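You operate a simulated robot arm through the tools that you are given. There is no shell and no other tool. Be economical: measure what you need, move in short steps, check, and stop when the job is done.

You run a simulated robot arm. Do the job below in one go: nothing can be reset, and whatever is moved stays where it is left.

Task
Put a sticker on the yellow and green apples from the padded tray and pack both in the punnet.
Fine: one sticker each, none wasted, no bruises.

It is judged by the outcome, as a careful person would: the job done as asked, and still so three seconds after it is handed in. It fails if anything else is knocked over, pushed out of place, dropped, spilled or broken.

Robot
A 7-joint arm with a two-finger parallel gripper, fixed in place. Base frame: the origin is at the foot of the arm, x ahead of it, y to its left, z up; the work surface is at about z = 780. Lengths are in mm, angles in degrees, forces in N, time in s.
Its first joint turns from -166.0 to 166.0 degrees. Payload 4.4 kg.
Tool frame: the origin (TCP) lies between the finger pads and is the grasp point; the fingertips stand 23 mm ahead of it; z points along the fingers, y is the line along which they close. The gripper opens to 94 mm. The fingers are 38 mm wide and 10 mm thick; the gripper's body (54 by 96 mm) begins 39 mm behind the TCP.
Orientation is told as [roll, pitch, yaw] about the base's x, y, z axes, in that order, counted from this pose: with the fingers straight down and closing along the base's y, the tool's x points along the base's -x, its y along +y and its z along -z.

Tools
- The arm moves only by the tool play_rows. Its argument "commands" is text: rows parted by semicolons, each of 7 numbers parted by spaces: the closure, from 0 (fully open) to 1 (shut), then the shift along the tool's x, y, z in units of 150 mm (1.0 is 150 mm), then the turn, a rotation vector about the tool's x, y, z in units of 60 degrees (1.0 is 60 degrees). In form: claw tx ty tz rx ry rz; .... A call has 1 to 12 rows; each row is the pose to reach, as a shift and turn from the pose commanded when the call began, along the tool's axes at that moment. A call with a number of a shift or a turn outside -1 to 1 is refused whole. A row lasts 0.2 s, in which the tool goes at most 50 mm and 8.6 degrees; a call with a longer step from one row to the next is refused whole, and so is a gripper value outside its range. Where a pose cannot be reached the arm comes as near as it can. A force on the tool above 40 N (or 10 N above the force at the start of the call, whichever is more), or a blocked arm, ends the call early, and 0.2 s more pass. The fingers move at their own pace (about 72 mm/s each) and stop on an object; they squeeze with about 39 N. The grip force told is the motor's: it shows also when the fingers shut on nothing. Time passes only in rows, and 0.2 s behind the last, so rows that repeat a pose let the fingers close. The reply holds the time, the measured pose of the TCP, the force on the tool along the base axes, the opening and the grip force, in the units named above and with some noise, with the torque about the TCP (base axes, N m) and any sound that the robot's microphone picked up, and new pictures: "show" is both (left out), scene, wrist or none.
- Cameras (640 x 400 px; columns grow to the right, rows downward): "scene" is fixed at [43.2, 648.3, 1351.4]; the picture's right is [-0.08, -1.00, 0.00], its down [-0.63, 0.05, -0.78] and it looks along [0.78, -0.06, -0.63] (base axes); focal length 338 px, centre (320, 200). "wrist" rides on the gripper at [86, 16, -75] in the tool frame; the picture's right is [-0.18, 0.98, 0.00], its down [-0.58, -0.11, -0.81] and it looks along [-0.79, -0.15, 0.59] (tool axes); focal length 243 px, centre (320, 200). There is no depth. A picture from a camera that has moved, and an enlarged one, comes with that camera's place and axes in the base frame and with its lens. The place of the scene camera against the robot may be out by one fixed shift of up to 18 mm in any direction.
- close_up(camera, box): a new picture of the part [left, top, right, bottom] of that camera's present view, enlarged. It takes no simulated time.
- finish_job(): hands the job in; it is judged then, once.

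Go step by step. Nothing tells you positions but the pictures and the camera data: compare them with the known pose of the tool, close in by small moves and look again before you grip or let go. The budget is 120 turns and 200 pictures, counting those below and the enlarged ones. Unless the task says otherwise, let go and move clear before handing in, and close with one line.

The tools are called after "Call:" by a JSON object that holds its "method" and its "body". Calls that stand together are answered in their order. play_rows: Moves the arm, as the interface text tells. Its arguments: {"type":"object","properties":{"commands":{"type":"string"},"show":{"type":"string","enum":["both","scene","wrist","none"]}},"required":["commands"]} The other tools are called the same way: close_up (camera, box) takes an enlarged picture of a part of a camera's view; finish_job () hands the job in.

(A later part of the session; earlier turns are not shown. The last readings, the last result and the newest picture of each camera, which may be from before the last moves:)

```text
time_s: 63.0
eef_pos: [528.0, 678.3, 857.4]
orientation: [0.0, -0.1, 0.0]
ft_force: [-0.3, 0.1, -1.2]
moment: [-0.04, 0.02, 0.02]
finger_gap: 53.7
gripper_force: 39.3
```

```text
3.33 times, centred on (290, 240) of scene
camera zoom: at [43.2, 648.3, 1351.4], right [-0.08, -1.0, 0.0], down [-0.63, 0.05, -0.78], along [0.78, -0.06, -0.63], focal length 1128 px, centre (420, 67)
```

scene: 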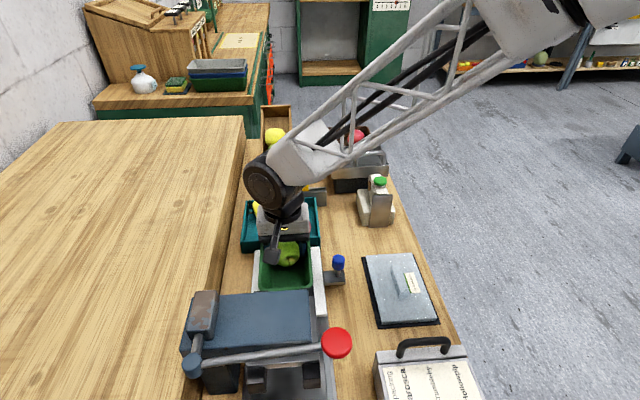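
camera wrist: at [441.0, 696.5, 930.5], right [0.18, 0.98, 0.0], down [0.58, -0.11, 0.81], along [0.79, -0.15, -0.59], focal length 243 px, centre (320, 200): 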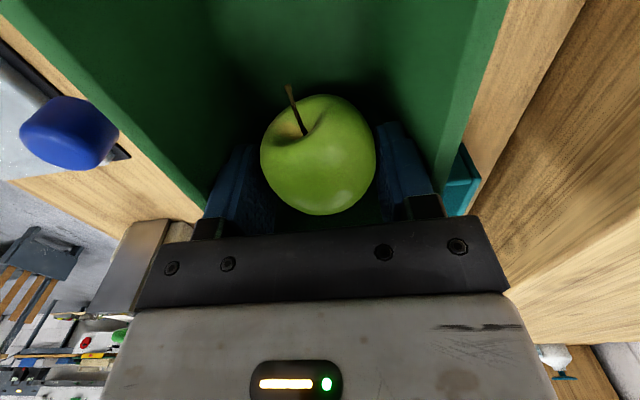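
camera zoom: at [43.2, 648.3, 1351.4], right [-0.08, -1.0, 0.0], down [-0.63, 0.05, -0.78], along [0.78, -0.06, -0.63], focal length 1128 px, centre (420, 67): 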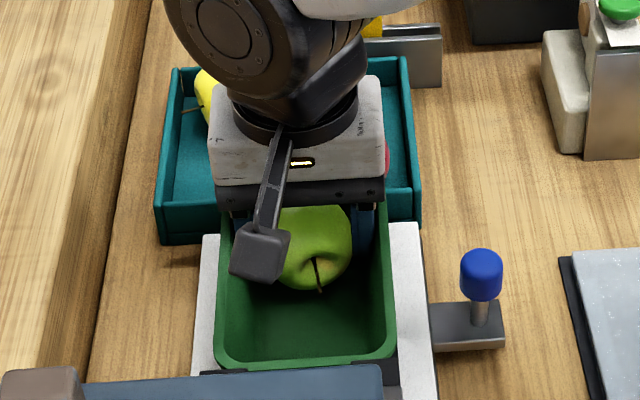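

The punnet is back in place. I'll seat it fully, then slide the fingers lengthwise (toward the near stop) while easing up, to break the wedge.

Call:
{"method": "play_rows", "body": {"commands": "0.5 0 0 0.015 0 0 0;0.5 0 0 0.03 0 0 0;0.5 0 0 0.03 0 0 0", "show": "none"}}

Call:
{"method": "play_rows", "body": {"commands": "0.5 0.04 0 0 0 0 0;0.5 0.08 0 0 0 0 0;0.5 0.12 0 -0.01 0 0 0;0.5 0.16 0 -0.02 0 0 0;0.5 0.2 0 -0.03 0 0 0;0.5 0.2 0 -0.03 0 0 0", "show": "scene"}}

Call:
{"method": "close_up", "body": {"camera": "scene", "box": [230, 180, 350, 300]}}

```text
time_s: 63.8
eef_pos: [527.6, 680.1, 854.0]
orientation: [0.1, 0.0, 0.0]
ft_force: [0.1, 0.6, -0.6]
moment: [0.02, -0.03, 0.01]
finger_gap: 53.9
gripper_force: 39.5
```

```text
time_s: 65.2
eef_pos: [497.5, 680.0, 858.1]
orientation: [0.0, 0.0, 0.0]
ft_force: [0.2, -0.5, -1.6]
moment: [0.0, 0.0, 0.03]
finger_gap: 54.0
gripper_force: 38.7
```

scene: 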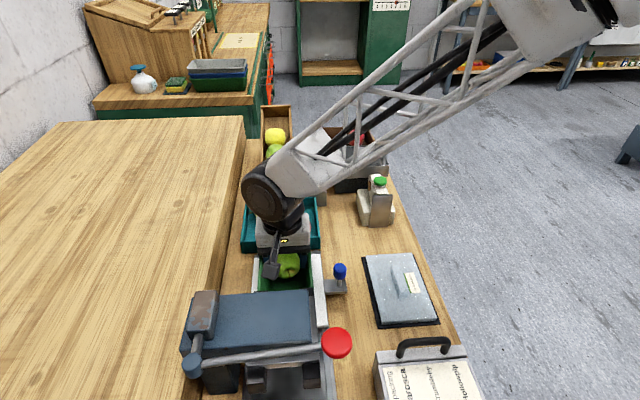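

```text
3.33 times, centred on (290, 240) of scene
camera zoom: at [43.2, 648.3, 1351.4], right [-0.08, -1.0, 0.0], down [-0.63, 0.05, -0.78], along [0.78, -0.06, -0.63], focal length 1128 px, centre (420, 67)
```

zoom: 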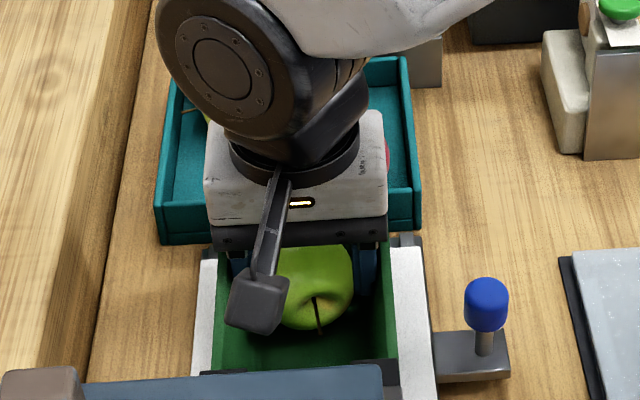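

The whole sliding carriage moved about 30 mm toward the press. I'll bring it back the same way.

Call:
{"method": "play_rows", "body": {"commands": "0.5 -0.04 0 0.01 0 0 0;0.5 -0.08 0 0.02 0 0 0;0.5 -0.12 0 0.025 0 0 0;0.5 -0.16 0 0.025 0 0 0;0.5 -0.2 0 0.025 0 0 0;0.5 -0.2 0 0.025 0 0 0", "show": "both"}}

Call:
{"method": "close_up", "body": {"camera": "scene", "box": [230, 180, 350, 300]}}

```text
time_s: 66.6
eef_pos: [529.3, 679.9, 854.5]
orientation: [0.0, 0.0, 0.0]
ft_force: [-1.5, 0.5, -0.7]
moment: [0.02, 0.01, -0.02]
finger_gap: 53.6
gripper_force: 39.3
camera wrist: at [440.8, 696.4, 929.6], right [0.18, 0.98, 0.0], down [0.58, -0.11, 0.81], along [0.79, -0.15, -0.59], focal length 243 px, centre (320, 200)
```

scene: 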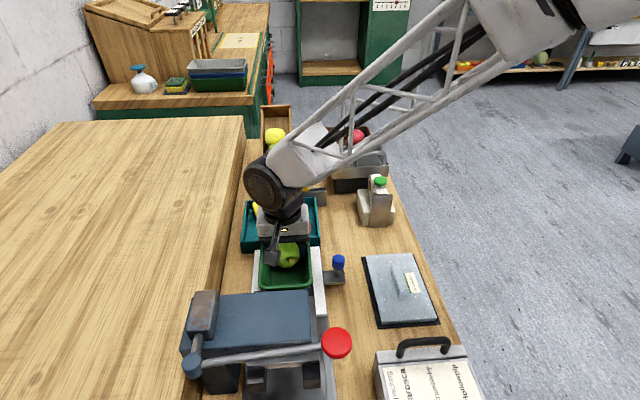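
wrist: 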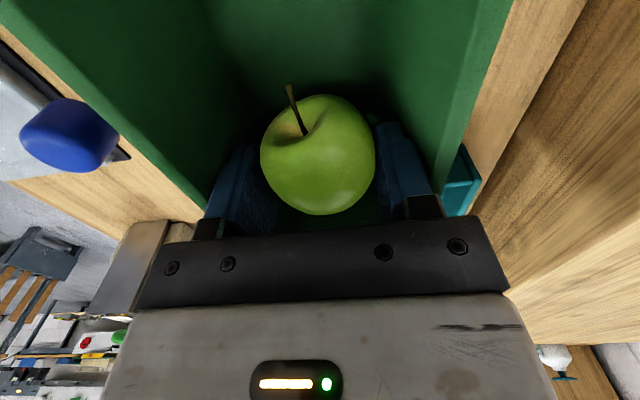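

```text
3.33 times, centred on (290, 240) of scene
camera zoom: at [43.2, 648.3, 1351.4], right [-0.08, -1.0, 0.0], down [-0.63, 0.05, -0.78], along [0.78, -0.06, -0.63], focal length 1128 px, centre (420, 67)
```

zoom: 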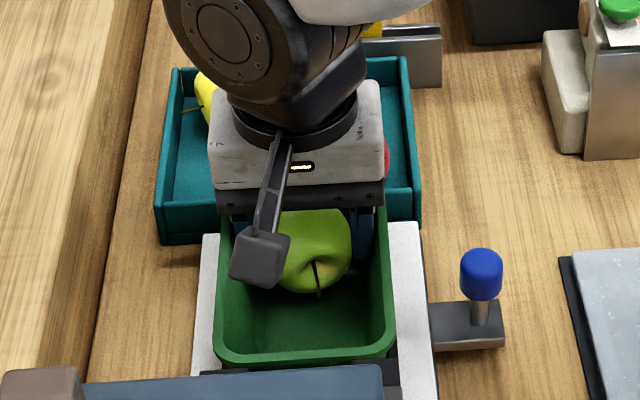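

Carriage is back in its original place. Now, keeping the grip tight, I'll wiggle ±3 mm in y against the holder to shake the punnet off the fingers.

Call:
{"method": "play_rows", "body": {"commands": "0.6 0 0 0.012 0 0 0;0.6 0 0.02 0.012 0 0 0;0.6 0 0.024 0.012 0 0 0;0.6 0 0 0.0 0 0 0;0.6 0 -0.02 0 0 0 0;0.6 0 -0.024 0 0 0 0;0.6 0 0 0 0 0 0;0.6 0 0 -0.03 0 0 0;0.6 0 0 -0.06 0 0 0;0.6 0 0 -0.1 0 0 0;0.6 0 0 -0.1 0 0 0", "show": "both"}}

Call:
{"method": "close_up", "body": {"camera": "scene", "box": [230, 180, 350, 300]}}

```text
time_s: 69.0
eef_pos: [528.4, 679.8, 868.5]
orientation: [0.1, -0.1, 0.0]
ft_force: [0.0, -0.3, -1.6]
moment: [-0.05, -0.03, 0.01]
finger_gap: 53.8
gripper_force: 39.0
camera wrist: at [440.1, 696.2, 944.3], right [0.18, 0.98, 0.0], down [0.58, -0.11, 0.81], along [0.79, -0.15, -0.59], focal length 243 px, centre (320, 200)
```

scene: 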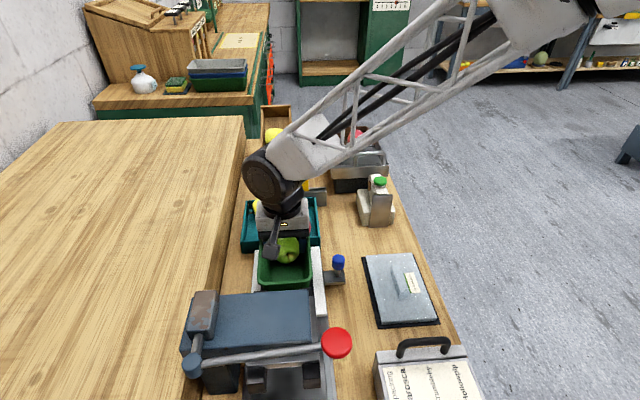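
wrist: 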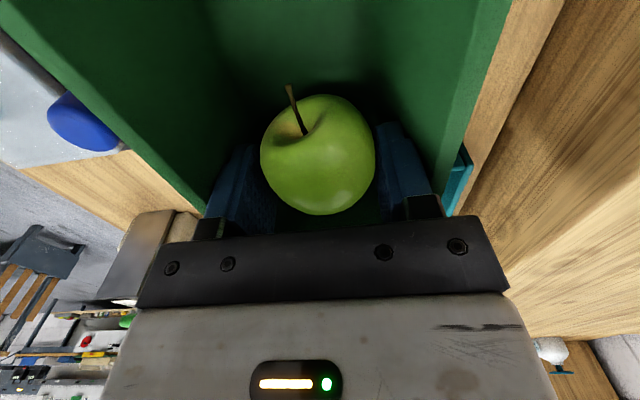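

```text
3.33 times, centred on (290, 240) of scene
camera zoom: at [43.2, 648.3, 1351.4], right [-0.08, -1.0, 0.0], down [-0.63, 0.05, -0.78], along [0.78, -0.06, -0.63], focal length 1128 px, centre (420, 67)
```

zoom: 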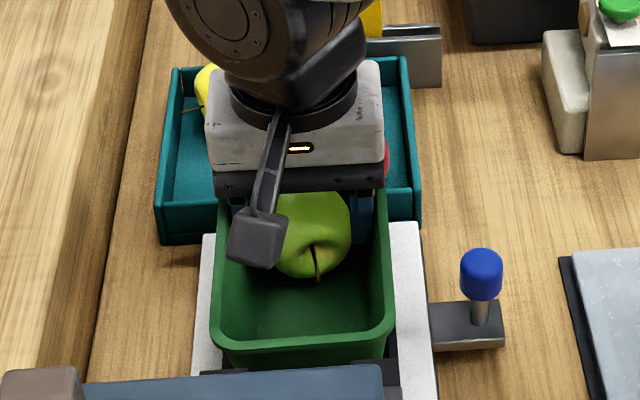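

The punnet is still stuck on the fingers by the wedge. I'll set it back down and open fully against the walls to see if the apple comes loose between the pads.

Call:
{"method": "play_rows", "body": {"commands": "0.6 0 0 0.04 0 0 0;0.6 0 0 0.08 0 0 0;0.6 0 0 0.1 0 0 0;0.6 0 0 0.11 0 0 0;0.6 0 0 0.11 0 0 0", "show": "none"}}

Call:
{"method": "play_rows", "body": {"commands": "0.4 0 0 0 0 0 0;0.2 0 0 0 0 0 0;0.1 0 0 0 0 0 0;0.1 0 0 0 0 0 0;0.1 0 0 0 0 0 0", "show": "wrist"}}

```text
time_s: 70.2
eef_pos: [527.7, 680.0, 851.8]
orientation: [0.1, 0.0, 0.0]
ft_force: [-1.3, -0.4, -0.2]
moment: [0.02, 0.0, 0.02]
finger_gap: 53.8
gripper_force: 39.3
```

```text
time_s: 71.4
eef_pos: [527.7, 679.7, 852.6]
orientation: [-0.1, 0.0, 0.0]
ft_force: [-1.5, -1.2, 1.3]
moment: [0.05, 0.0, -0.02]
finger_gap: 56.2
gripper_force: 0.0
camera wrist: at [440.8, 696.8, 927.7], right [0.18, 0.98, 0.0], down [0.58, -0.11, 0.81], along [0.79, -0.15, -0.59], focal length 243 px, centre (320, 200)
```

wrist: 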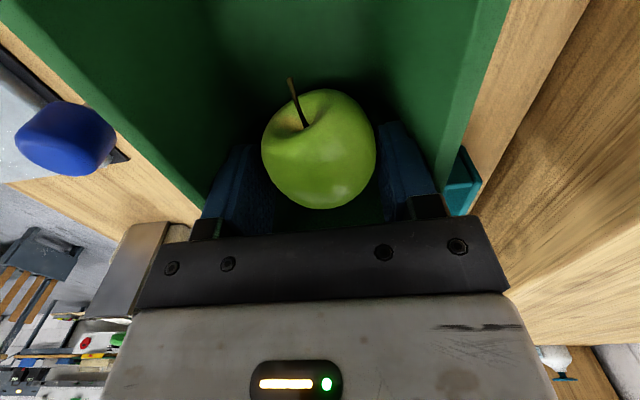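

Gap is now 56 mm and the apple has settled down loose between the pads. I'll relax the command to about 56 mm so nothing is pushed, and ease up slowly.

Call:
{"method": "play_rows", "body": {"commands": "0.405 0 0 0 0 0 0;0.405 0 0 0 0 0 0;0.405 0 0 -0.02 0 0 0;0.405 0 0 -0.04 0 0 0;0.405 0 0 -0.06 0 0 0;0.405 0 0 -0.06 0 0 0", "show": "both"}}

Call:
{"method": "close_up", "body": {"camera": "scene", "box": [230, 180, 350, 300]}}

```text
time_s: 72.8
eef_pos: [528.5, 681.0, 861.0]
orientation: [0.0, 0.0, -0.1]
ft_force: [-0.6, -0.1, -1.0]
moment: [0.01, 0.02, 0.01]
finger_gap: 54.2
gripper_force: 0.1
camera wrist: at [441.3, 697.0, 937.0], right [0.18, 0.98, 0.0], down [0.58, -0.11, 0.81], along [0.79, -0.15, -0.59], focal length 243 px, centre (320, 200)
```

scene: 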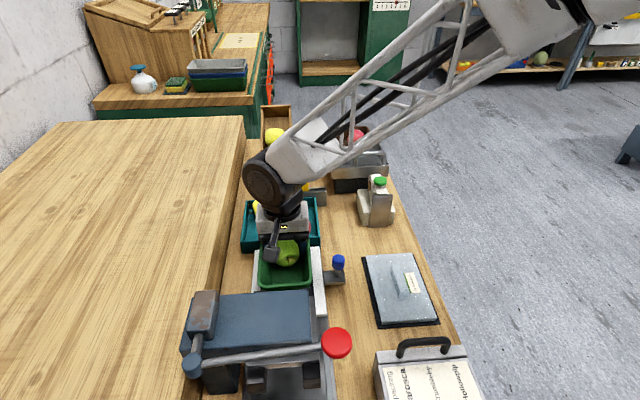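
wrist: 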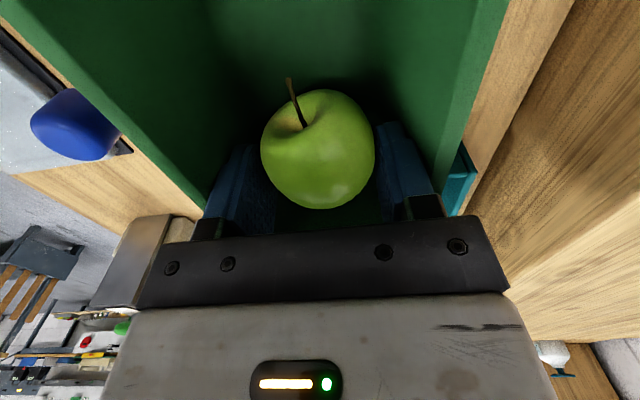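

```text
3.33 times, centred on (290, 240) of scene
camera zoom: at [43.2, 648.3, 1351.4], right [-0.08, -1.0, 0.0], down [-0.63, 0.05, -0.78], along [0.78, -0.06, -0.63], focal length 1128 px, centre (420, 67)
```

zoom: 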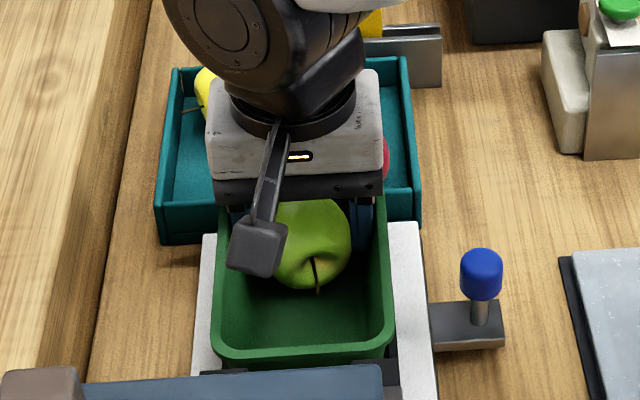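

The walls spring back, re-pinching the apple. With the fingers opened hard the apple is loose, so I'll carry the punnet up a little that way and tilt it gently so the apple rolls toward the near end, out from between the pads.

Call:
{"method": "play_rows", "body": {"commands": "0.1 0 0 0 0 0 0;0.05 0 0 0 0 0 0;0.05 0 0 0 0 0 0;0.05 0 0 -0.06 0 0 0;0.05 0 0 -0.13 0 0 0;0.05 0 0 -0.2 0 -0.03 0;0.05 0 0 -0.2 0 -0.06 0;0.05 0 0 -0.2 0 -0.08 0;0.05 0 0 -0.2 0 -0.08 0", "show": "both"}}

```text
time_s: 74.8
eef_pos: [526.6, 681.2, 892.6]
orientation: [0.0, -4.8, 0.0]
ft_force: [-0.5, -0.2, -1.2]
moment: [-0.03, 0.0, 0.0]
finger_gap: 57.0
gripper_force: 0.1
camera wrist: at [434.4, 696.8, 959.2], right [0.18, 0.98, 0.02], down [0.51, -0.11, 0.85], along [0.84, -0.15, -0.52], focal length 243 px, centre (320, 200)
```

scene: 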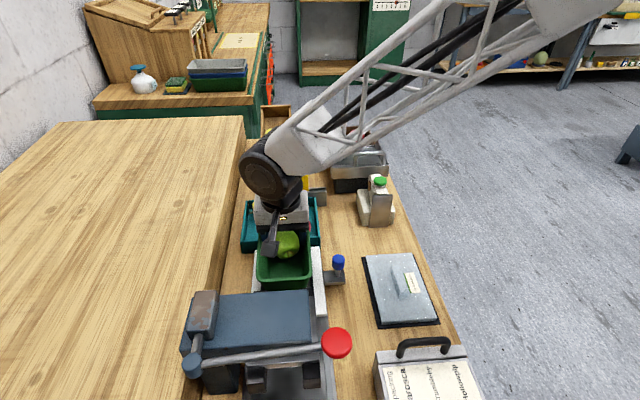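
wrist: 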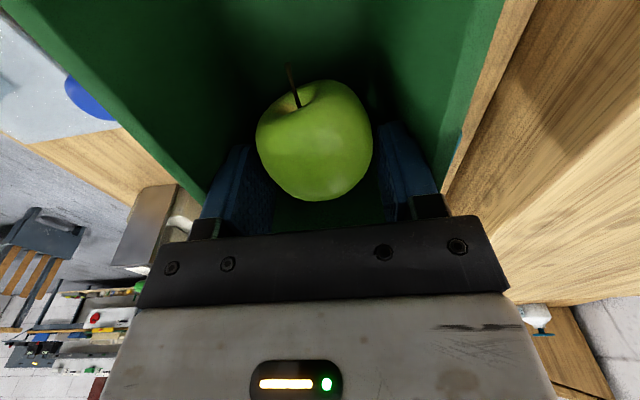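

Punnet is held and the apple is loosening. I'll tilt a bit more.

Call:
{"method": "play_rows", "body": {"commands": "0 0 0 -0.02 0 -0.03 0;0 0 0 -0.04 0 -0.06 0;0 0 0 -0.05 0 -0.09 0;0 0 0 -0.05 0 -0.09 0", "show": "wrist"}}

```text
time_s: 75.8
eef_pos: [525.9, 680.2, 899.6]
orientation: [0.0, -10.1, 0.0]
ft_force: [0.6, -0.4, -1.4]
moment: [0.05, -0.03, -0.04]
finger_gap: 57.5
gripper_force: 0.1
camera wrist: at [427.5, 696.8, 958.0], right [0.18, 0.98, 0.03], down [0.43, -0.11, 0.9], along [0.88, -0.15, -0.44], focal length 243 px, centre (320, 200)
```

wrist: 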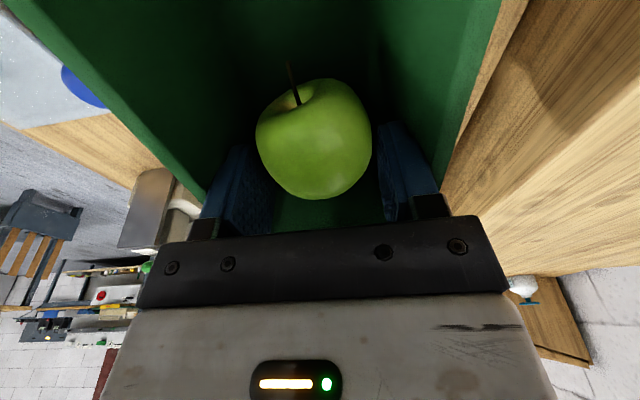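

Call:
{"method": "play_rows", "body": {"commands": "0 0 0 -0.02 0 -0.03 0;0 0 0 -0.04 0 -0.06 0;0 0 0 -0.06 0 -0.09 0;0 0 0 -0.06 0 -0.09 0", "show": "wrist"}}

```text
time_s: 76.8
eef_pos: [524.6, 678.8, 909.1]
orientation: [0.0, -15.6, 0.1]
ft_force: [-0.1, 0.2, -1.2]
moment: [-0.02, -0.03, 0.0]
finger_gap: 57.5
gripper_force: 0.0
camera wrist: at [421.1, 696.5, 957.3], right [0.18, 0.98, 0.05], down [0.34, -0.11, 0.93], along [0.92, -0.15, -0.36], focal length 243 px, centre (320, 200)
```

wrist: 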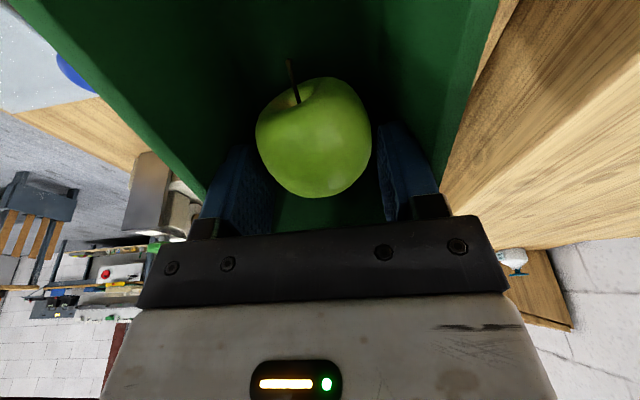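

The apple doesn't roll but the gap is now 57.5 mm, with slack both sides. I'll level out, re-seat the punnet, then set the gap to ~56 mm while seated before lifting.

Call:
{"method": "play_rows", "body": {"commands": "0 0 0 0 0 0.08 0;0 0 0 0 0 0.16 0;0 0 0 0 0 0.22 0;0 0 0 0 0 0.26 0;0 0 0 0 0 0.26 0", "show": "none"}}

Call:
{"method": "play_rows", "body": {"commands": "0 0 0 0.08 0 0 0;0 0 0 0.16 0 0 0;0 0 0 0.22 0 0 0;0 0 0 0.27 0 0 0;0 0 0 0.3 0 0 0;0 0 0 0.3 0 0 0", "show": "both"}}

Call:
{"method": "close_up", "body": {"camera": "scene", "box": [230, 180, 350, 300]}}

```text
time_s: 78.0
eef_pos: [526.3, 679.9, 908.4]
orientation: [0.0, 0.0, -0.1]
ft_force: [0.1, 0.3, -1.1]
moment: [-0.04, -0.02, 0.01]
finger_gap: 58.1
gripper_force: 0.0
```

```text
time_s: 79.4
eef_pos: [525.0, 679.9, 862.6]
orientation: [0.1, 0.0, 0.0]
ft_force: [0.1, -0.3, -0.9]
moment: [0.07, -0.03, -0.01]
finger_gap: 58.4
gripper_force: 0.1
camera wrist: at [438.2, 696.2, 937.8], right [0.18, 0.98, 0.0], down [0.58, -0.11, 0.81], along [0.79, -0.15, -0.59], focal length 243 px, centre (320, 200)
```

scene: 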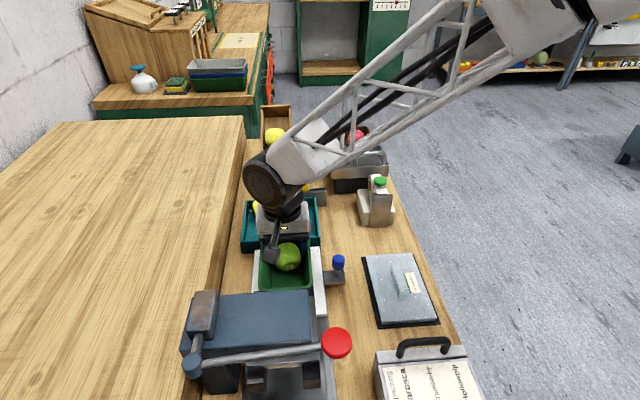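
wrist: 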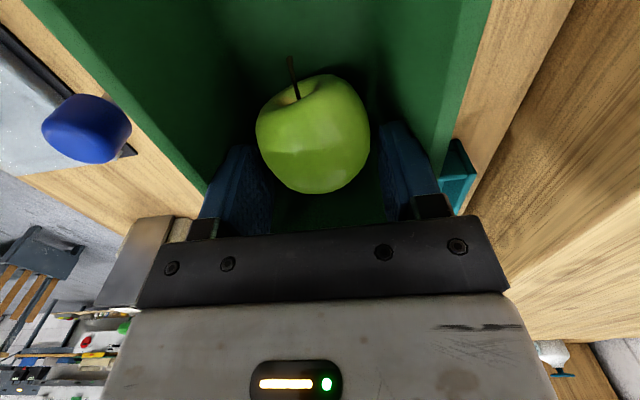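

```text
3.33 times, centred on (290, 240) of scene
camera zoom: at [43.2, 648.3, 1351.4], right [-0.08, -1.0, 0.0], down [-0.63, 0.05, -0.78], along [0.78, -0.06, -0.63], focal length 1128 px, centre (420, 67)
```

zoom: 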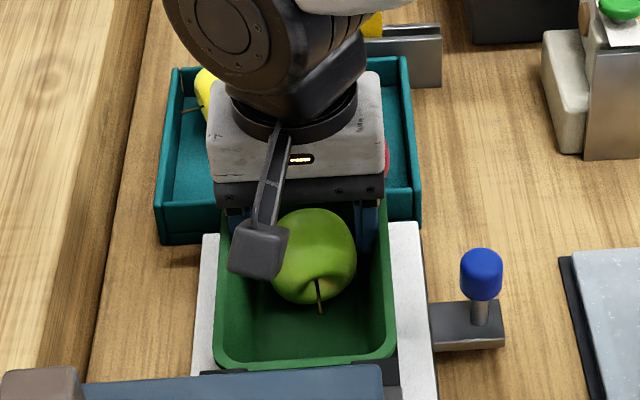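

Punnet looks seated, fingers higher in it, apple resting loose on its floor. Now I'll set a neutral gap of about 57 mm and check.

Call:
{"method": "play_rows", "body": {"commands": "0.395 0 0 0 0 0 0;0.395 0 0 0 0 0 0;0.395 0 0 0 0 0 0", "show": "none"}}

Call:
{"method": "play_rows", "body": {"commands": "0.395 0 0 -0.02 0 0 0;0.395 0 0 -0.05 0 0 0;0.395 0 0 -0.08 0 0 0;0.395 0 0 -0.08 0 0 0", "show": "both"}}

Call:
{"method": "close_up", "body": {"camera": "scene", "box": [230, 180, 350, 300]}}

```text
time_s: 80.2
eef_pos: [524.9, 679.3, 862.7]
orientation: [0.0, 0.0, 0.0]
ft_force: [0.5, 0.3, -1.0]
moment: [-0.02, -0.01, 0.01]
finger_gap: 55.5
gripper_force: 0.1
```

```text
time_s: 81.2
eef_pos: [526.0, 682.0, 875.6]
orientation: [-0.1, 0.0, 0.0]
ft_force: [0.0, 0.9, -0.1]
moment: [0.0, 0.03, 0.02]
finger_gap: 55.7
gripper_force: 0.0
camera wrist: at [438.5, 697.2, 950.3], right [0.18, 0.98, 0.0], down [0.58, -0.11, 0.81], along [0.79, -0.15, -0.59], focal length 243 px, centre (320, 200)
```

scene: 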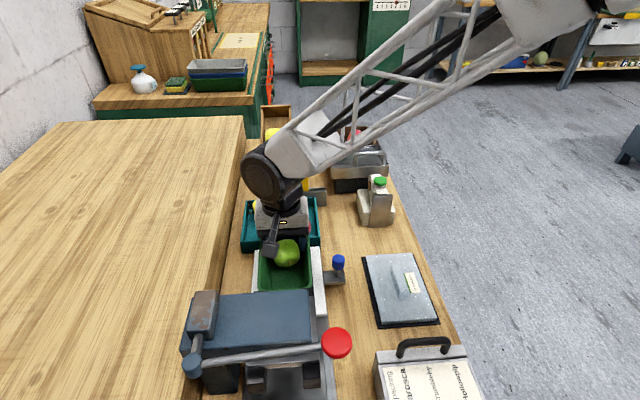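
wrist: 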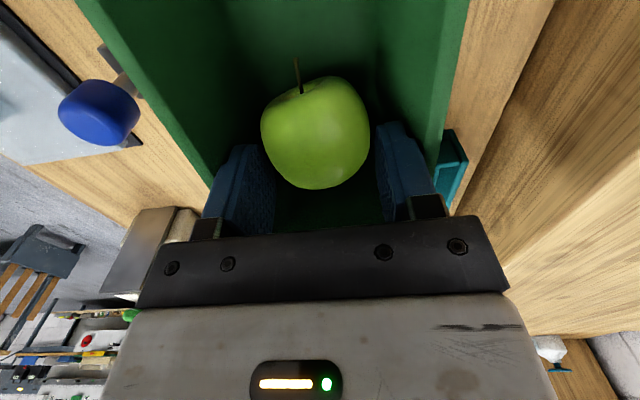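

```text
3.33 times, centred on (290, 240) of scene
camera zoom: at [43.2, 648.3, 1351.4], right [-0.08, -1.0, 0.0], down [-0.63, 0.05, -0.78], along [0.78, -0.06, -0.63], focal length 1128 px, centre (420, 67)
```

zoom: 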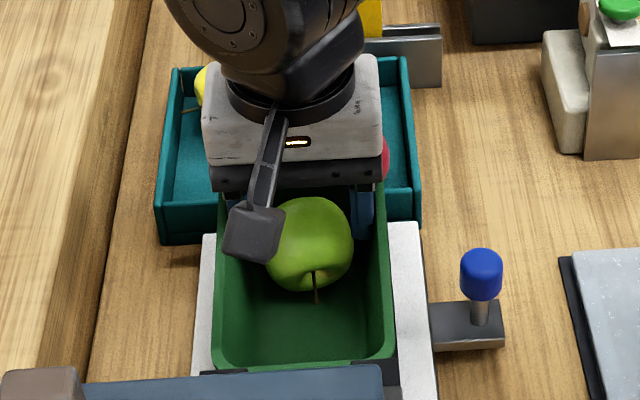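

The punnet now stays seated while only the apple rides up slightly. I'll lower it back to the floor, then open a touch more and rise, where the walls are wider.

Call:
{"method": "play_rows", "body": {"commands": "0.395 0 0 0.03 0 0 0;0.395 0 0 0.05 0 0 0;0.395 0 0 0.06 0 0 0;0.395 0 0 0.06 0 0 0", "show": "none"}}

Call:
{"method": "play_rows", "body": {"commands": "0.37 0 0 0 0 0 0;0.36 0 0 0 0 0 0;0.36 0 0 0 0 0 0;0.36 0 0 0 0 0 0", "show": "both"}}

Call:
{"method": "close_up", "body": {"camera": "scene", "box": [230, 180, 350, 300]}}

```text
time_s: 82.2
eef_pos: [524.8, 679.9, 867.3]
orientation: [0.1, 0.0, -0.1]
ft_force: [0.1, 0.1, 1.6]
moment: [0.02, 0.01, 0.03]
finger_gap: 56.8
gripper_force: 0.1
```

```text
time_s: 83.2
eef_pos: [526.5, 680.6, 866.3]
orientation: [0.0, 0.0, 0.0]
ft_force: [-0.5, -0.4, 1.1]
moment: [0.0, -0.01, 0.01]
finger_gap: 57.4
gripper_force: 0.1
camera wrist: at [438.1, 696.9, 941.6], right [0.18, 0.98, 0.0], down [0.58, -0.11, 0.81], along [0.79, -0.15, -0.59], focal length 243 px, centre (320, 200)
```

scene: 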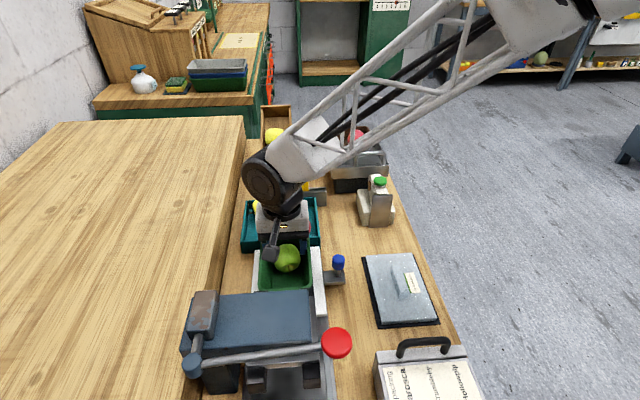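
wrist: 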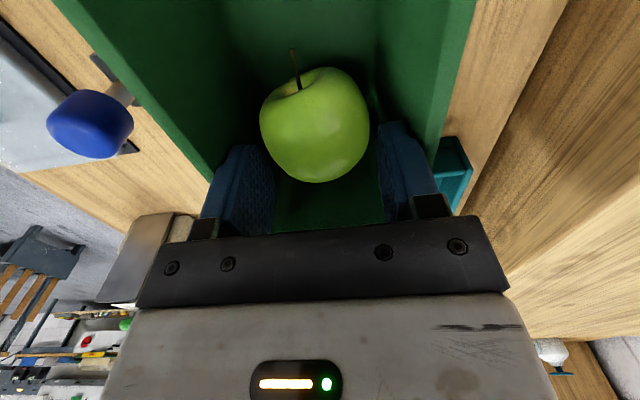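

```text
3.33 times, centred on (290, 240) of scene
camera zoom: at [43.2, 648.3, 1351.4], right [-0.08, -1.0, 0.0], down [-0.63, 0.05, -0.78], along [0.78, -0.06, -0.63], focal length 1128 px, centre (420, 67)
```

zoom: 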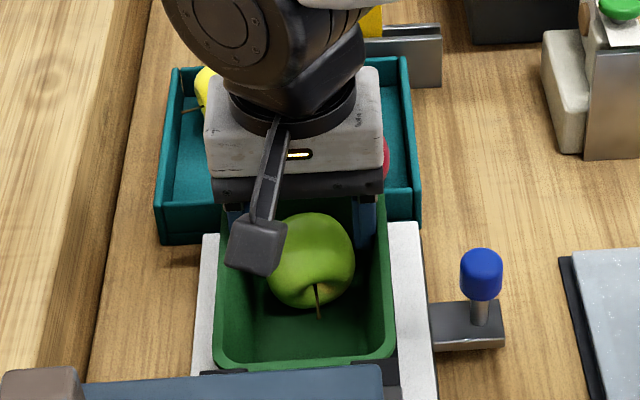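

The apple is on the floor with the fingertips about at its equator. I'll rise slowly.

Call:
{"method": "play_rows", "body": {"commands": "0.38 0 0 0 0 0 0;0.37 0 0 -0.02 0 0 0;0.36 0 0 -0.05 0 0 0;0.35 0 0 -0.09 0 0 0;0.35 0 0 -0.09 0 0 0", "show": "both"}}

Call:
{"method": "close_up", "body": {"camera": "scene", "box": [230, 180, 350, 300]}}

```text
time_s: 84.4
eef_pos: [525.5, 679.9, 879.5]
orientation: [0.0, 0.1, 0.0]
ft_force: [1.0, -0.4, -1.1]
moment: [0.02, -0.07, -0.01]
finger_gap: 57.9
gripper_force: 0.0
camera wrist: at [437.6, 696.8, 954.7], right [0.18, 0.98, 0.0], down [0.58, -0.11, 0.81], along [0.79, -0.15, -0.59], focal length 243 px, centre (320, 200)
```

scene: 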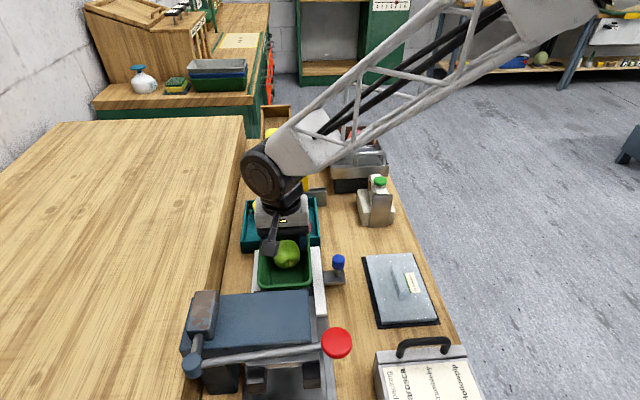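
wrist: 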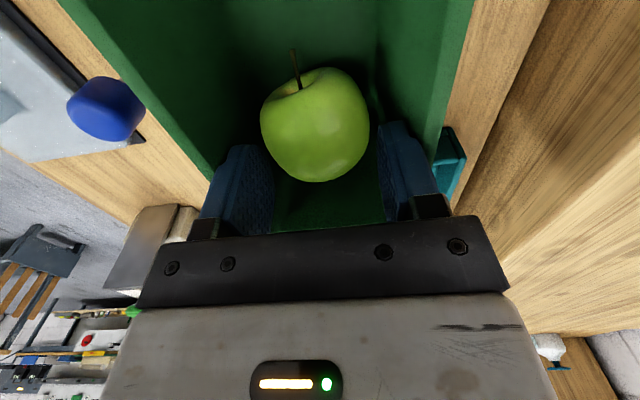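

```text
3.33 times, centred on (290, 240) of scene
camera zoom: at [43.2, 648.3, 1351.4], right [-0.08, -1.0, 0.0], down [-0.63, 0.05, -0.78], along [0.78, -0.06, -0.63], focal length 1128 px, centre (420, 67)
```

zoom: 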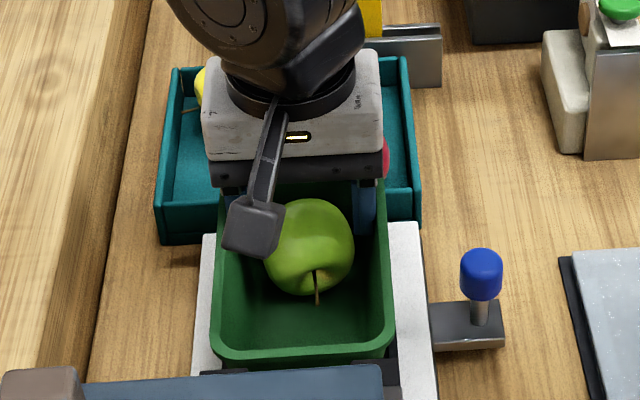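

The punnet caught again since I opened too far while rising. I'll re-seat it and use a slightly smaller neutral gap.

Call:
{"method": "play_rows", "body": {"commands": "0.35 0 0 0.04 0 0 0;0.35 0 0 0.07 0 0 0;0.35 0 0 0.09 0 0 0;0.35 0 0 0.09 0 0 0", "show": "none"}}

Call:
{"method": "play_rows", "body": {"commands": "0.37 0 0 0 0 0 0;0.38 0 0 0 0 0 0;0.385 0 0 0 0 0 0;0.385 0 0 0 0 0 0", "show": "none"}}

Call:
{"method": "play_rows", "body": {"commands": "0.385 0 0 -0.01 0 0 0;0.385 0 0 -0.025 0 0 0;0.385 0 0 -0.04 0 0 0;0.385 0 0 -0.04 0 0 0", "show": "wrist"}}

Call:
{"method": "close_up", "body": {"camera": "scene", "box": [230, 180, 350, 300]}}

```text
time_s: 85.4
eef_pos: [524.8, 680.8, 866.8]
orientation: [0.0, 0.0, 0.0]
ft_force: [0.6, 0.5, 6.1]
moment: [0.01, 0.02, -0.01]
finger_gap: 58.0
gripper_force: 0.0
```

```text
time_s: 86.4
eef_pos: [524.4, 679.2, 866.2]
orientation: [0.0, -0.1, 0.1]
ft_force: [-0.2, -0.6, -0.6]
moment: [-0.02, 0.02, 0.02]
finger_gap: 56.7
gripper_force: 0.1
```

```text
time_s: 87.4
eef_pos: [524.5, 679.9, 873.2]
orientation: [0.0, 0.1, 0.0]
ft_force: [-0.4, -0.3, 0.5]
moment: [-0.01, 0.0, 0.03]
finger_gap: 57.9
gripper_force: 0.2
camera wrist: at [437.9, 696.5, 947.7], right [0.18, 0.98, 0.0], down [0.58, -0.11, 0.81], along [0.79, -0.15, -0.59], focal length 243 px, centre (320, 200)
```

wrist: 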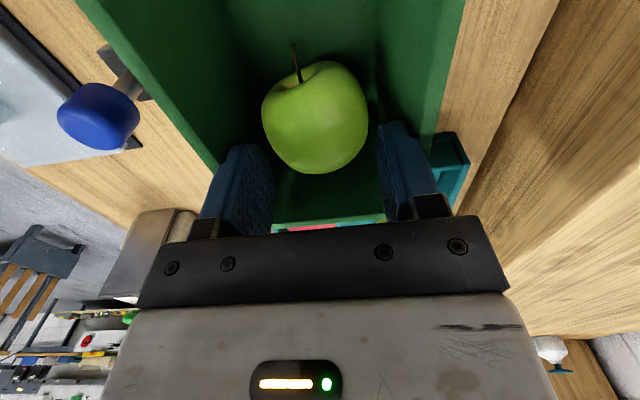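

```text
3.33 times, centred on (290, 240) of scene
camera zoom: at [43.2, 648.3, 1351.4], right [-0.08, -1.0, 0.0], down [-0.63, 0.05, -0.78], along [0.78, -0.06, -0.63], focal length 1128 px, centre (420, 67)
```

zoom: 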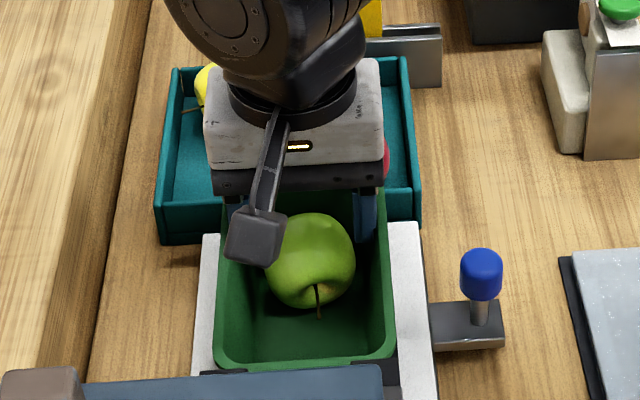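

The apple stays down, the punnet stays seated and the gap is free at 57.9 mm. Continuing straight up and out.

Call:
{"method": "play_rows", "body": {"commands": "0.385 0 0 -0.04 0 0 0;0.385 0 0 -0.1 0 0 0;0.385 0 0 -0.2 0 0 0;0.385 0 0 -0.4 0 0 0;0.385 0 0 -0.65 0 0 0;0.385 0 0 -0.85 0 0 0;0.385 0 0 -0.85 0 0 0", "show": "both"}}

Call:
{"method": "close_up", "body": {"camera": "scene", "box": [230, 180, 350, 300]}}

Call:
{"method": "close_up", "body": {"camera": "wrist", "box": [220, 0, 420, 180]}}

```text
time_s: 89.0
eef_pos: [525.6, 679.8, 1000.4]
orientation: [0.0, 0.0, 0.0]
ft_force: [-0.1, 0.3, 0.0]
moment: [-0.04, 0.0, 0.0]
finger_gap: 57.5
gripper_force: 0.1
camera wrist: at [439.1, 696.0, 1075.3], right [0.18, 0.98, 0.0], down [0.58, -0.11, 0.81], along [0.79, -0.15, -0.59], focal length 243 px, centre (320, 200)
```

scene: 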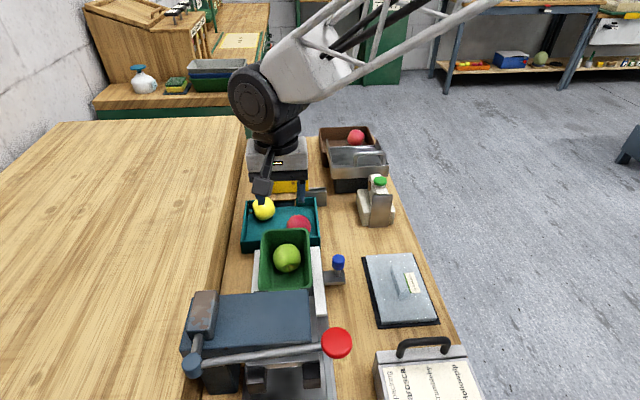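
wrist: 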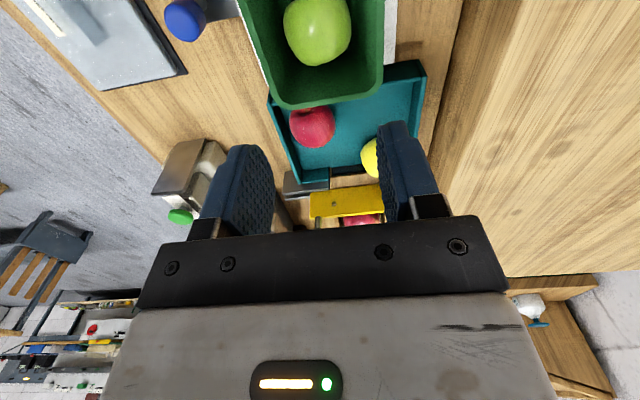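

```text
3.33 times, centred on (290, 240) of scene
camera zoom: at [43.2, 648.3, 1351.4], right [-0.08, -1.0, 0.0], down [-0.63, 0.05, -0.78], along [0.78, -0.06, -0.63], focal length 1128 px, centre (420, 67)
```

zoom: 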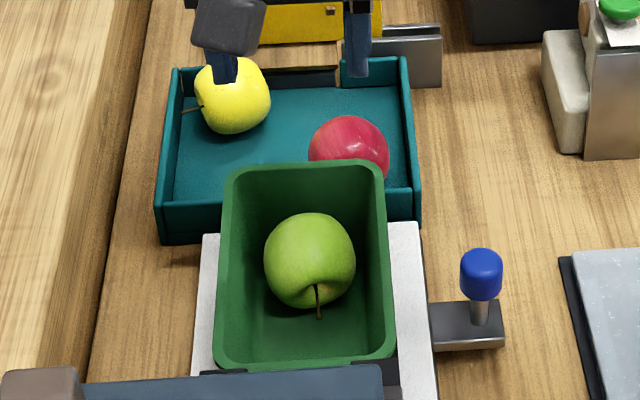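

```text
2.22 times, centred on (320, 90) of wrist
camera zoom: at [439.1, 696.0, 1075.3], right [0.18, 0.98, 0.0], down [0.58, -0.11, 0.81], along [0.79, -0.15, -0.59], focal length 539 px, centre (320, 444)
```

zoom: 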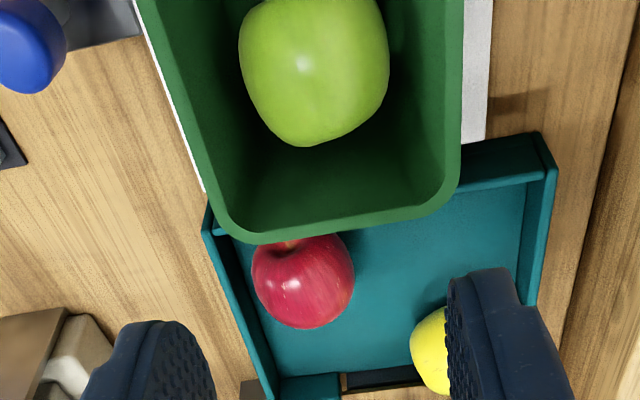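

Green is in the punnet, standing about mid-length (x≈515), and the punnet is back in place. I'll nudge green gently toward the far end with closed fingers to make room, using a 20° pitch to keep the camera clear of the press.

Call:
{"method": "play_rows", "body": {"commands": "1 0.1 0 0 0 0.1 0;1 0.2 0 0 0 0.2 0;1 0.35 0 0 0 0.3 0;1 0.5 0 0 0 0.333 0;1 0.5 0 0.2 0 0.333 0;1 0.5 0 0.4 0 0.333 0;1 0.5 0 0.5 0 0.333 0;1 0.5 0 0.5 0 0.333 0", "show": "both"}}

Call:
{"method": "close_up", "body": {"camera": "scene", "box": [180, 180, 370, 360]}}

```text
time_s: 90.8
eef_pos: [450.7, 680.5, 926.1]
orientation: [0.0, 20.1, -0.1]
ft_force: [0.1, 1.2, -0.2]
moment: [0.0, -0.01, -0.01]
finger_gap: 0.0
gripper_force: 39.2
camera wrist: at [393.8, 697.2, 1025.7], right [0.17, 0.98, -0.06], down [0.82, -0.11, 0.56], along [0.54, -0.15, -0.83], focal length 243 px, centre (320, 200)
```

scene: 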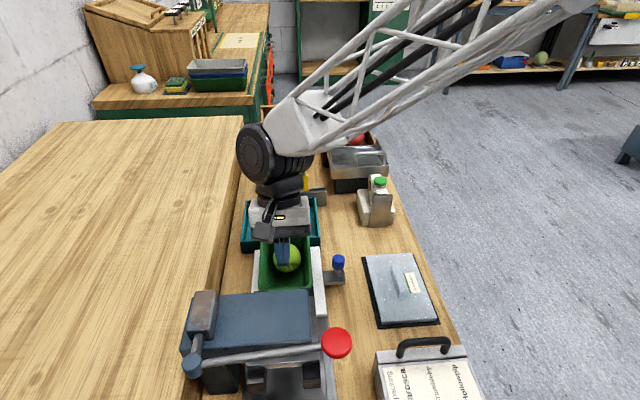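
wrist: 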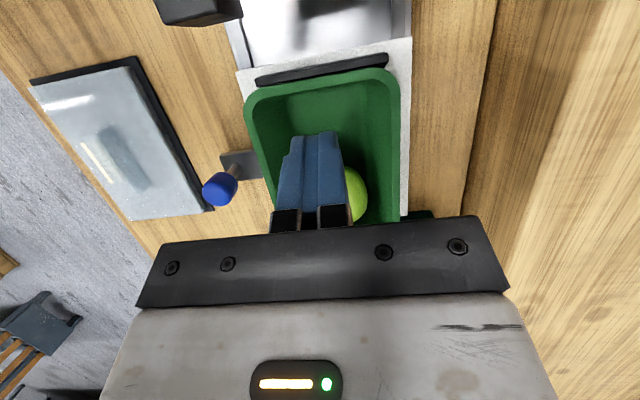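

```text
2.22 times, centred on (275, 270) of scene
camera zoom: at [43.2, 648.3, 1351.4], right [-0.08, -1.0, 0.0], down [-0.63, 0.05, -0.78], along [0.78, -0.06, -0.63], focal length 752 px, centre (420, 44)
```

zoom: 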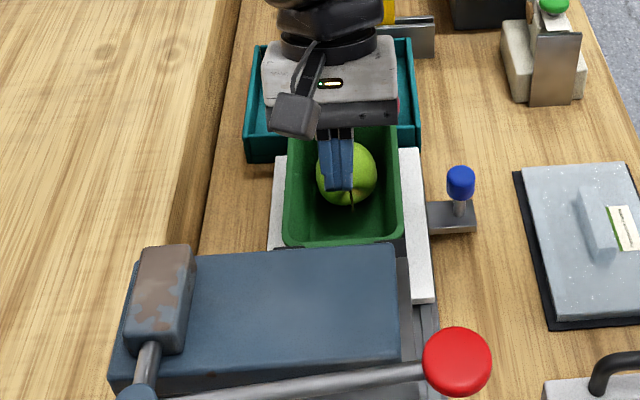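

View is clear. I'll lower the closed fingertips into the free near half of the punnet.

Call:
{"method": "play_rows", "body": {"commands": "1 -0.065 0 0.13 0 0 0;1 -0.13 0 0.26 0 0 0;1 -0.193 0 0.377 0 0 0;1 -0.193 0 0.377 0 0 0", "show": "both"}}

Call:
{"method": "close_up", "body": {"camera": "scene", "box": [230, 180, 350, 300]}}

```text
time_s: 91.8
eef_pos: [459.2, 681.0, 862.0]
orientation: [0.0, 20.0, -0.1]
ft_force: [0.4, 0.8, -0.7]
moment: [0.0, 0.01, -0.01]
finger_gap: 0.0
gripper_force: 38.4
camera wrist: at [402.2, 697.3, 961.8], right [0.17, 0.98, -0.06], down [0.82, -0.11, 0.56], along [0.54, -0.15, -0.83], focal length 243 px, centre (320, 200)
```

scene: 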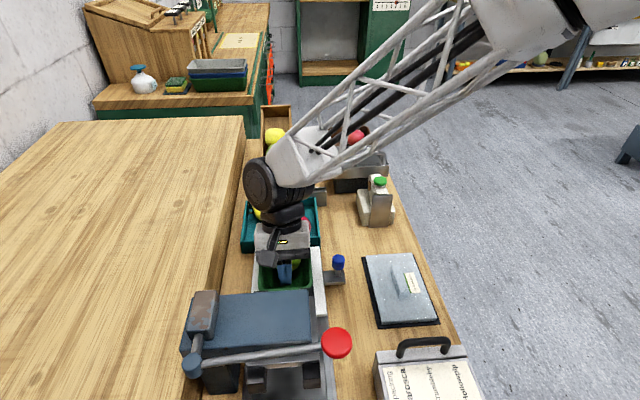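
wrist: 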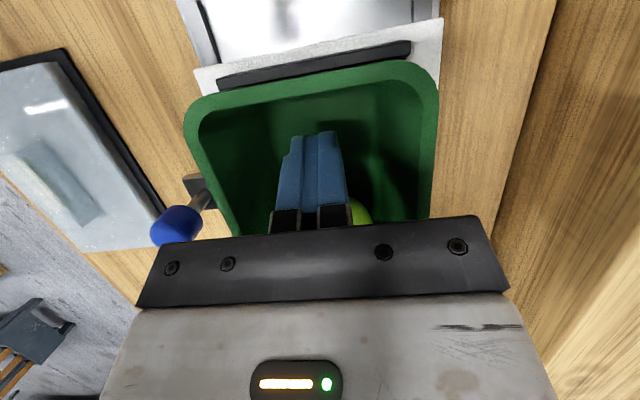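

```text
3.33 times, centred on (290, 240) of scene
camera zoom: at [43.2, 648.3, 1351.4], right [-0.08, -1.0, 0.0], down [-0.63, 0.05, -0.78], along [0.78, -0.06, -0.63], focal length 1128 px, centre (420, 67)
```

zoom: 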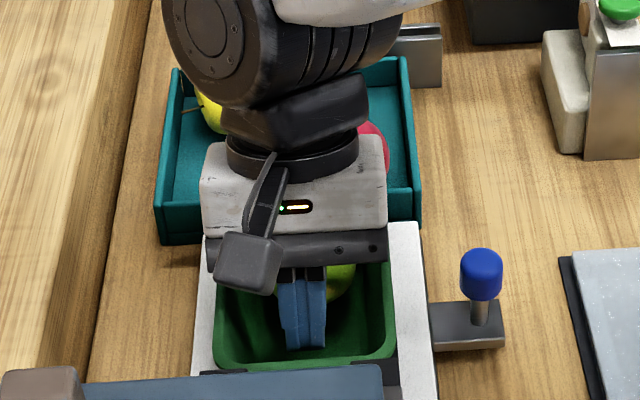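

Now a slow push of about 24 mm in +x, watching force.

Call:
{"method": "play_rows", "body": {"commands": "1 -0.03 0 -0.011 0 0 0;1 -0.06 0 -0.022 0 0 0;1 -0.08 0 -0.029 0 0 0;1 -0.1 0 -0.037 0 0 0;1 -0.115 0 -0.042 0 0 0;1 -0.13 0 -0.048 0 0 0;1 -0.14 0 -0.051 0 0 0;1 -0.15 0 -0.055 0 0 0;1 -0.15 0 -0.055 0 0 0", "show": "none"}}

Call:
{"method": "play_rows", "body": {"commands": "1 0.04 0 0.015 0 0 0;1 0.06 0 0 0 0 0;1 0 0 -0.3 0 0 0;1 -0.05 0 -0.5 0 0 0;1 -0.05 0 -0.7 0 0 0;1 -0.05 0 -0.7 0 0 0", "show": "both"}}

Call:
{"method": "close_up", "body": {"camera": "scene", "box": [230, 180, 350, 300]}}

```text
time_s: 93.8
eef_pos: [483.3, 679.2, 862.4]
orientation: [0.0, 20.1, 0.0]
ft_force: [-0.2, -0.4, 0.7]
moment: [-0.01, -0.02, 0.0]
finger_gap: 0.1
gripper_force: 39.3
```

```text
time_s: 95.2
eef_pos: [527.3, 678.6, 958.7]
orientation: [0.1, 20.0, -0.2]
ft_force: [-0.2, 1.0, -0.3]
moment: [-0.01, 0.0, -0.01]
finger_gap: 0.0
gripper_force: 39.1
camera wrist: at [469.8, 696.6, 1058.9], right [0.17, 0.98, -0.06], down [0.82, -0.11, 0.56], along [0.54, -0.15, -0.83], focal length 243 px, centre (320, 200)
```

scene: 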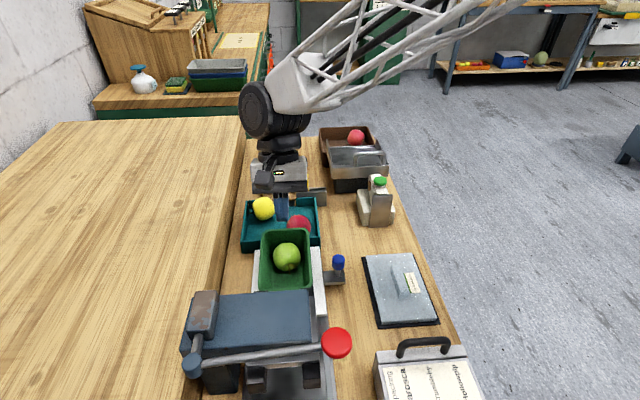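
wrist: 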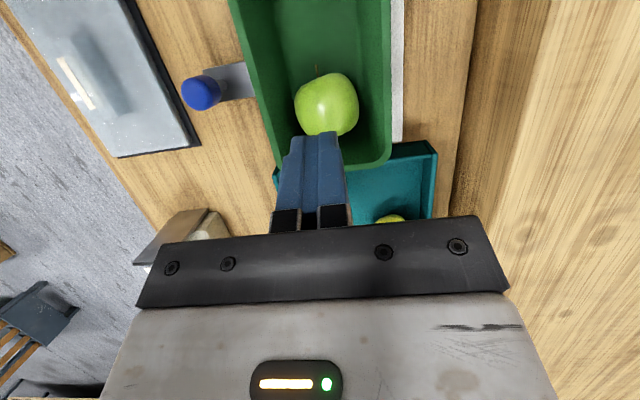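

```text
3.33 times, centred on (290, 240) of scene
camera zoom: at [43.2, 648.3, 1351.4], right [-0.08, -1.0, 0.0], down [-0.63, 0.05, -0.78], along [0.78, -0.06, -0.63], focal length 1128 px, centre (420, 67)
```

zoom: 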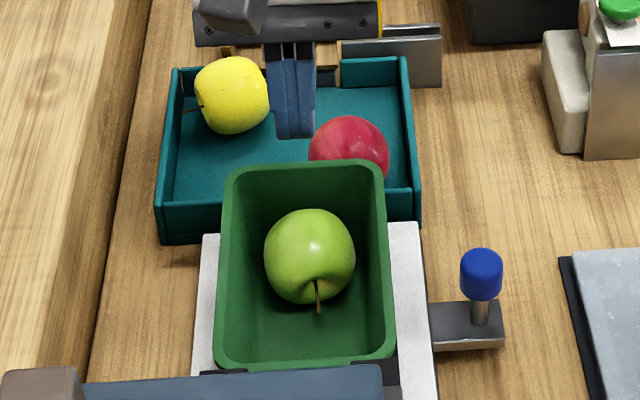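

Green moved a few mm and now sits near x≈517, leaving about 64 mm of room at the near end. Next I'll press the dispenser button once more for the yellow apple's sticker.

Call:
{"method": "play_rows", "body": {"commands": "1 -0.1 -0.17 -0.06 0 -0.06 0;1 -0.22 -0.36 -0.13 0 -0.13 0;1 -0.34 -0.55 -0.21 0 -0.2 0;1 -0.46 -0.74 -0.28 0 -0.27 0;1 -0.58 -0.93 -0.353 0 -0.333 0;1 -0.58 -0.93 -0.353 0 -0.333 0", "show": "none"}}

Call:
{"method": "play_rows", "body": {"commands": "1 -0.1 -0.2 0 0 0 0;1 -0.25 -0.4 0 0 0 0;1 -0.353 -0.55 0.1 0 0 0;1 -0.353 -0.55 0.24 0 0 0;1 -0.353 -0.55 0.24 0 0 0", "show": "wrist"}}

```text
time_s: 96.6
eef_pos: [623.9, 541.3, 976.8]
orientation: [0.0, -0.1, 0.0]
ft_force: [0.3, 0.1, 0.8]
moment: [0.01, -0.01, 0.02]
finger_gap: 0.0
gripper_force: 39.1
```

```text
time_s: 97.8
eef_pos: [677.3, 457.9, 941.2]
orientation: [-0.1, 0.0, 0.0]
ft_force: [0.2, -1.0, 0.6]
moment: [0.0, 0.01, -0.01]
finger_gap: 0.0
gripper_force: 38.6
camera wrist: at [590.0, 474.5, 1016.1], right [0.18, 0.98, 0.0], down [0.58, -0.11, 0.81], along [0.79, -0.15, -0.59], focal length 243 px, centre (320, 200)
```

wrist: 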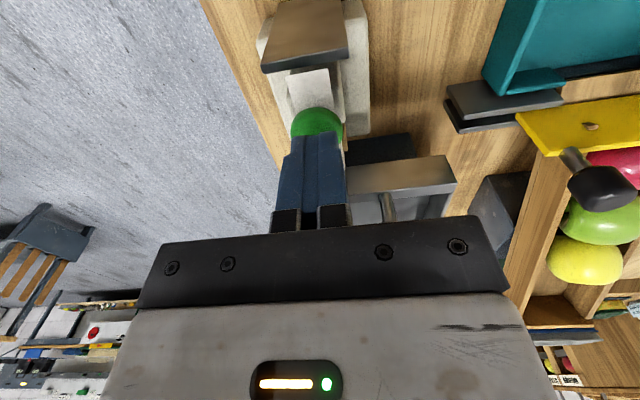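

Above the button, plate empty. I'll press down as before: first to contact, then to the click.

Call:
{"method": "play_rows", "body": {"commands": "1 0 -0.01 0.08 0 0 0;1 0 -0.01 0.13 0 0 0;1 0 -0.01 0.145 0 0 0;1 0 -0.01 0.145 0 0 0", "show": "none"}}

Call:
{"method": "play_rows", "body": {"commands": "1 0 0 0.01 0 0 0;1 0 0 0.02 0 0 0;1 0 0 0.024 0 0 0", "show": "wrist"}}

```text
time_s: 98.8
eef_pos: [678.4, 456.1, 921.2]
orientation: [0.0, 0.1, 0.0]
ft_force: [-0.4, -0.7, 2.9]
moment: [0.0, 0.0, 0.0]
finger_gap: 0.0
gripper_force: 38.9
```

```text
time_s: 99.6
eef_pos: [678.6, 456.0, 917.4]
orientation: [0.0, 0.1, 0.0]
ft_force: [1.8, 2.7, 3.1]
moment: [0.01, -0.05, 0.04]
finger_gap: 0.0
gripper_force: 38.8
heard: click
camera wrist: at [590.4, 472.7, 991.6], right [0.18, 0.98, 0.0], down [0.58, -0.11, 0.81], along [0.79, -0.15, -0.59], focal length 243 px, centre (320, 200)
```

wrist: 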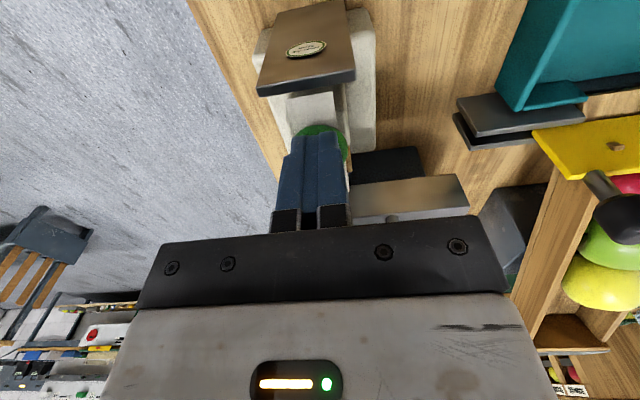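

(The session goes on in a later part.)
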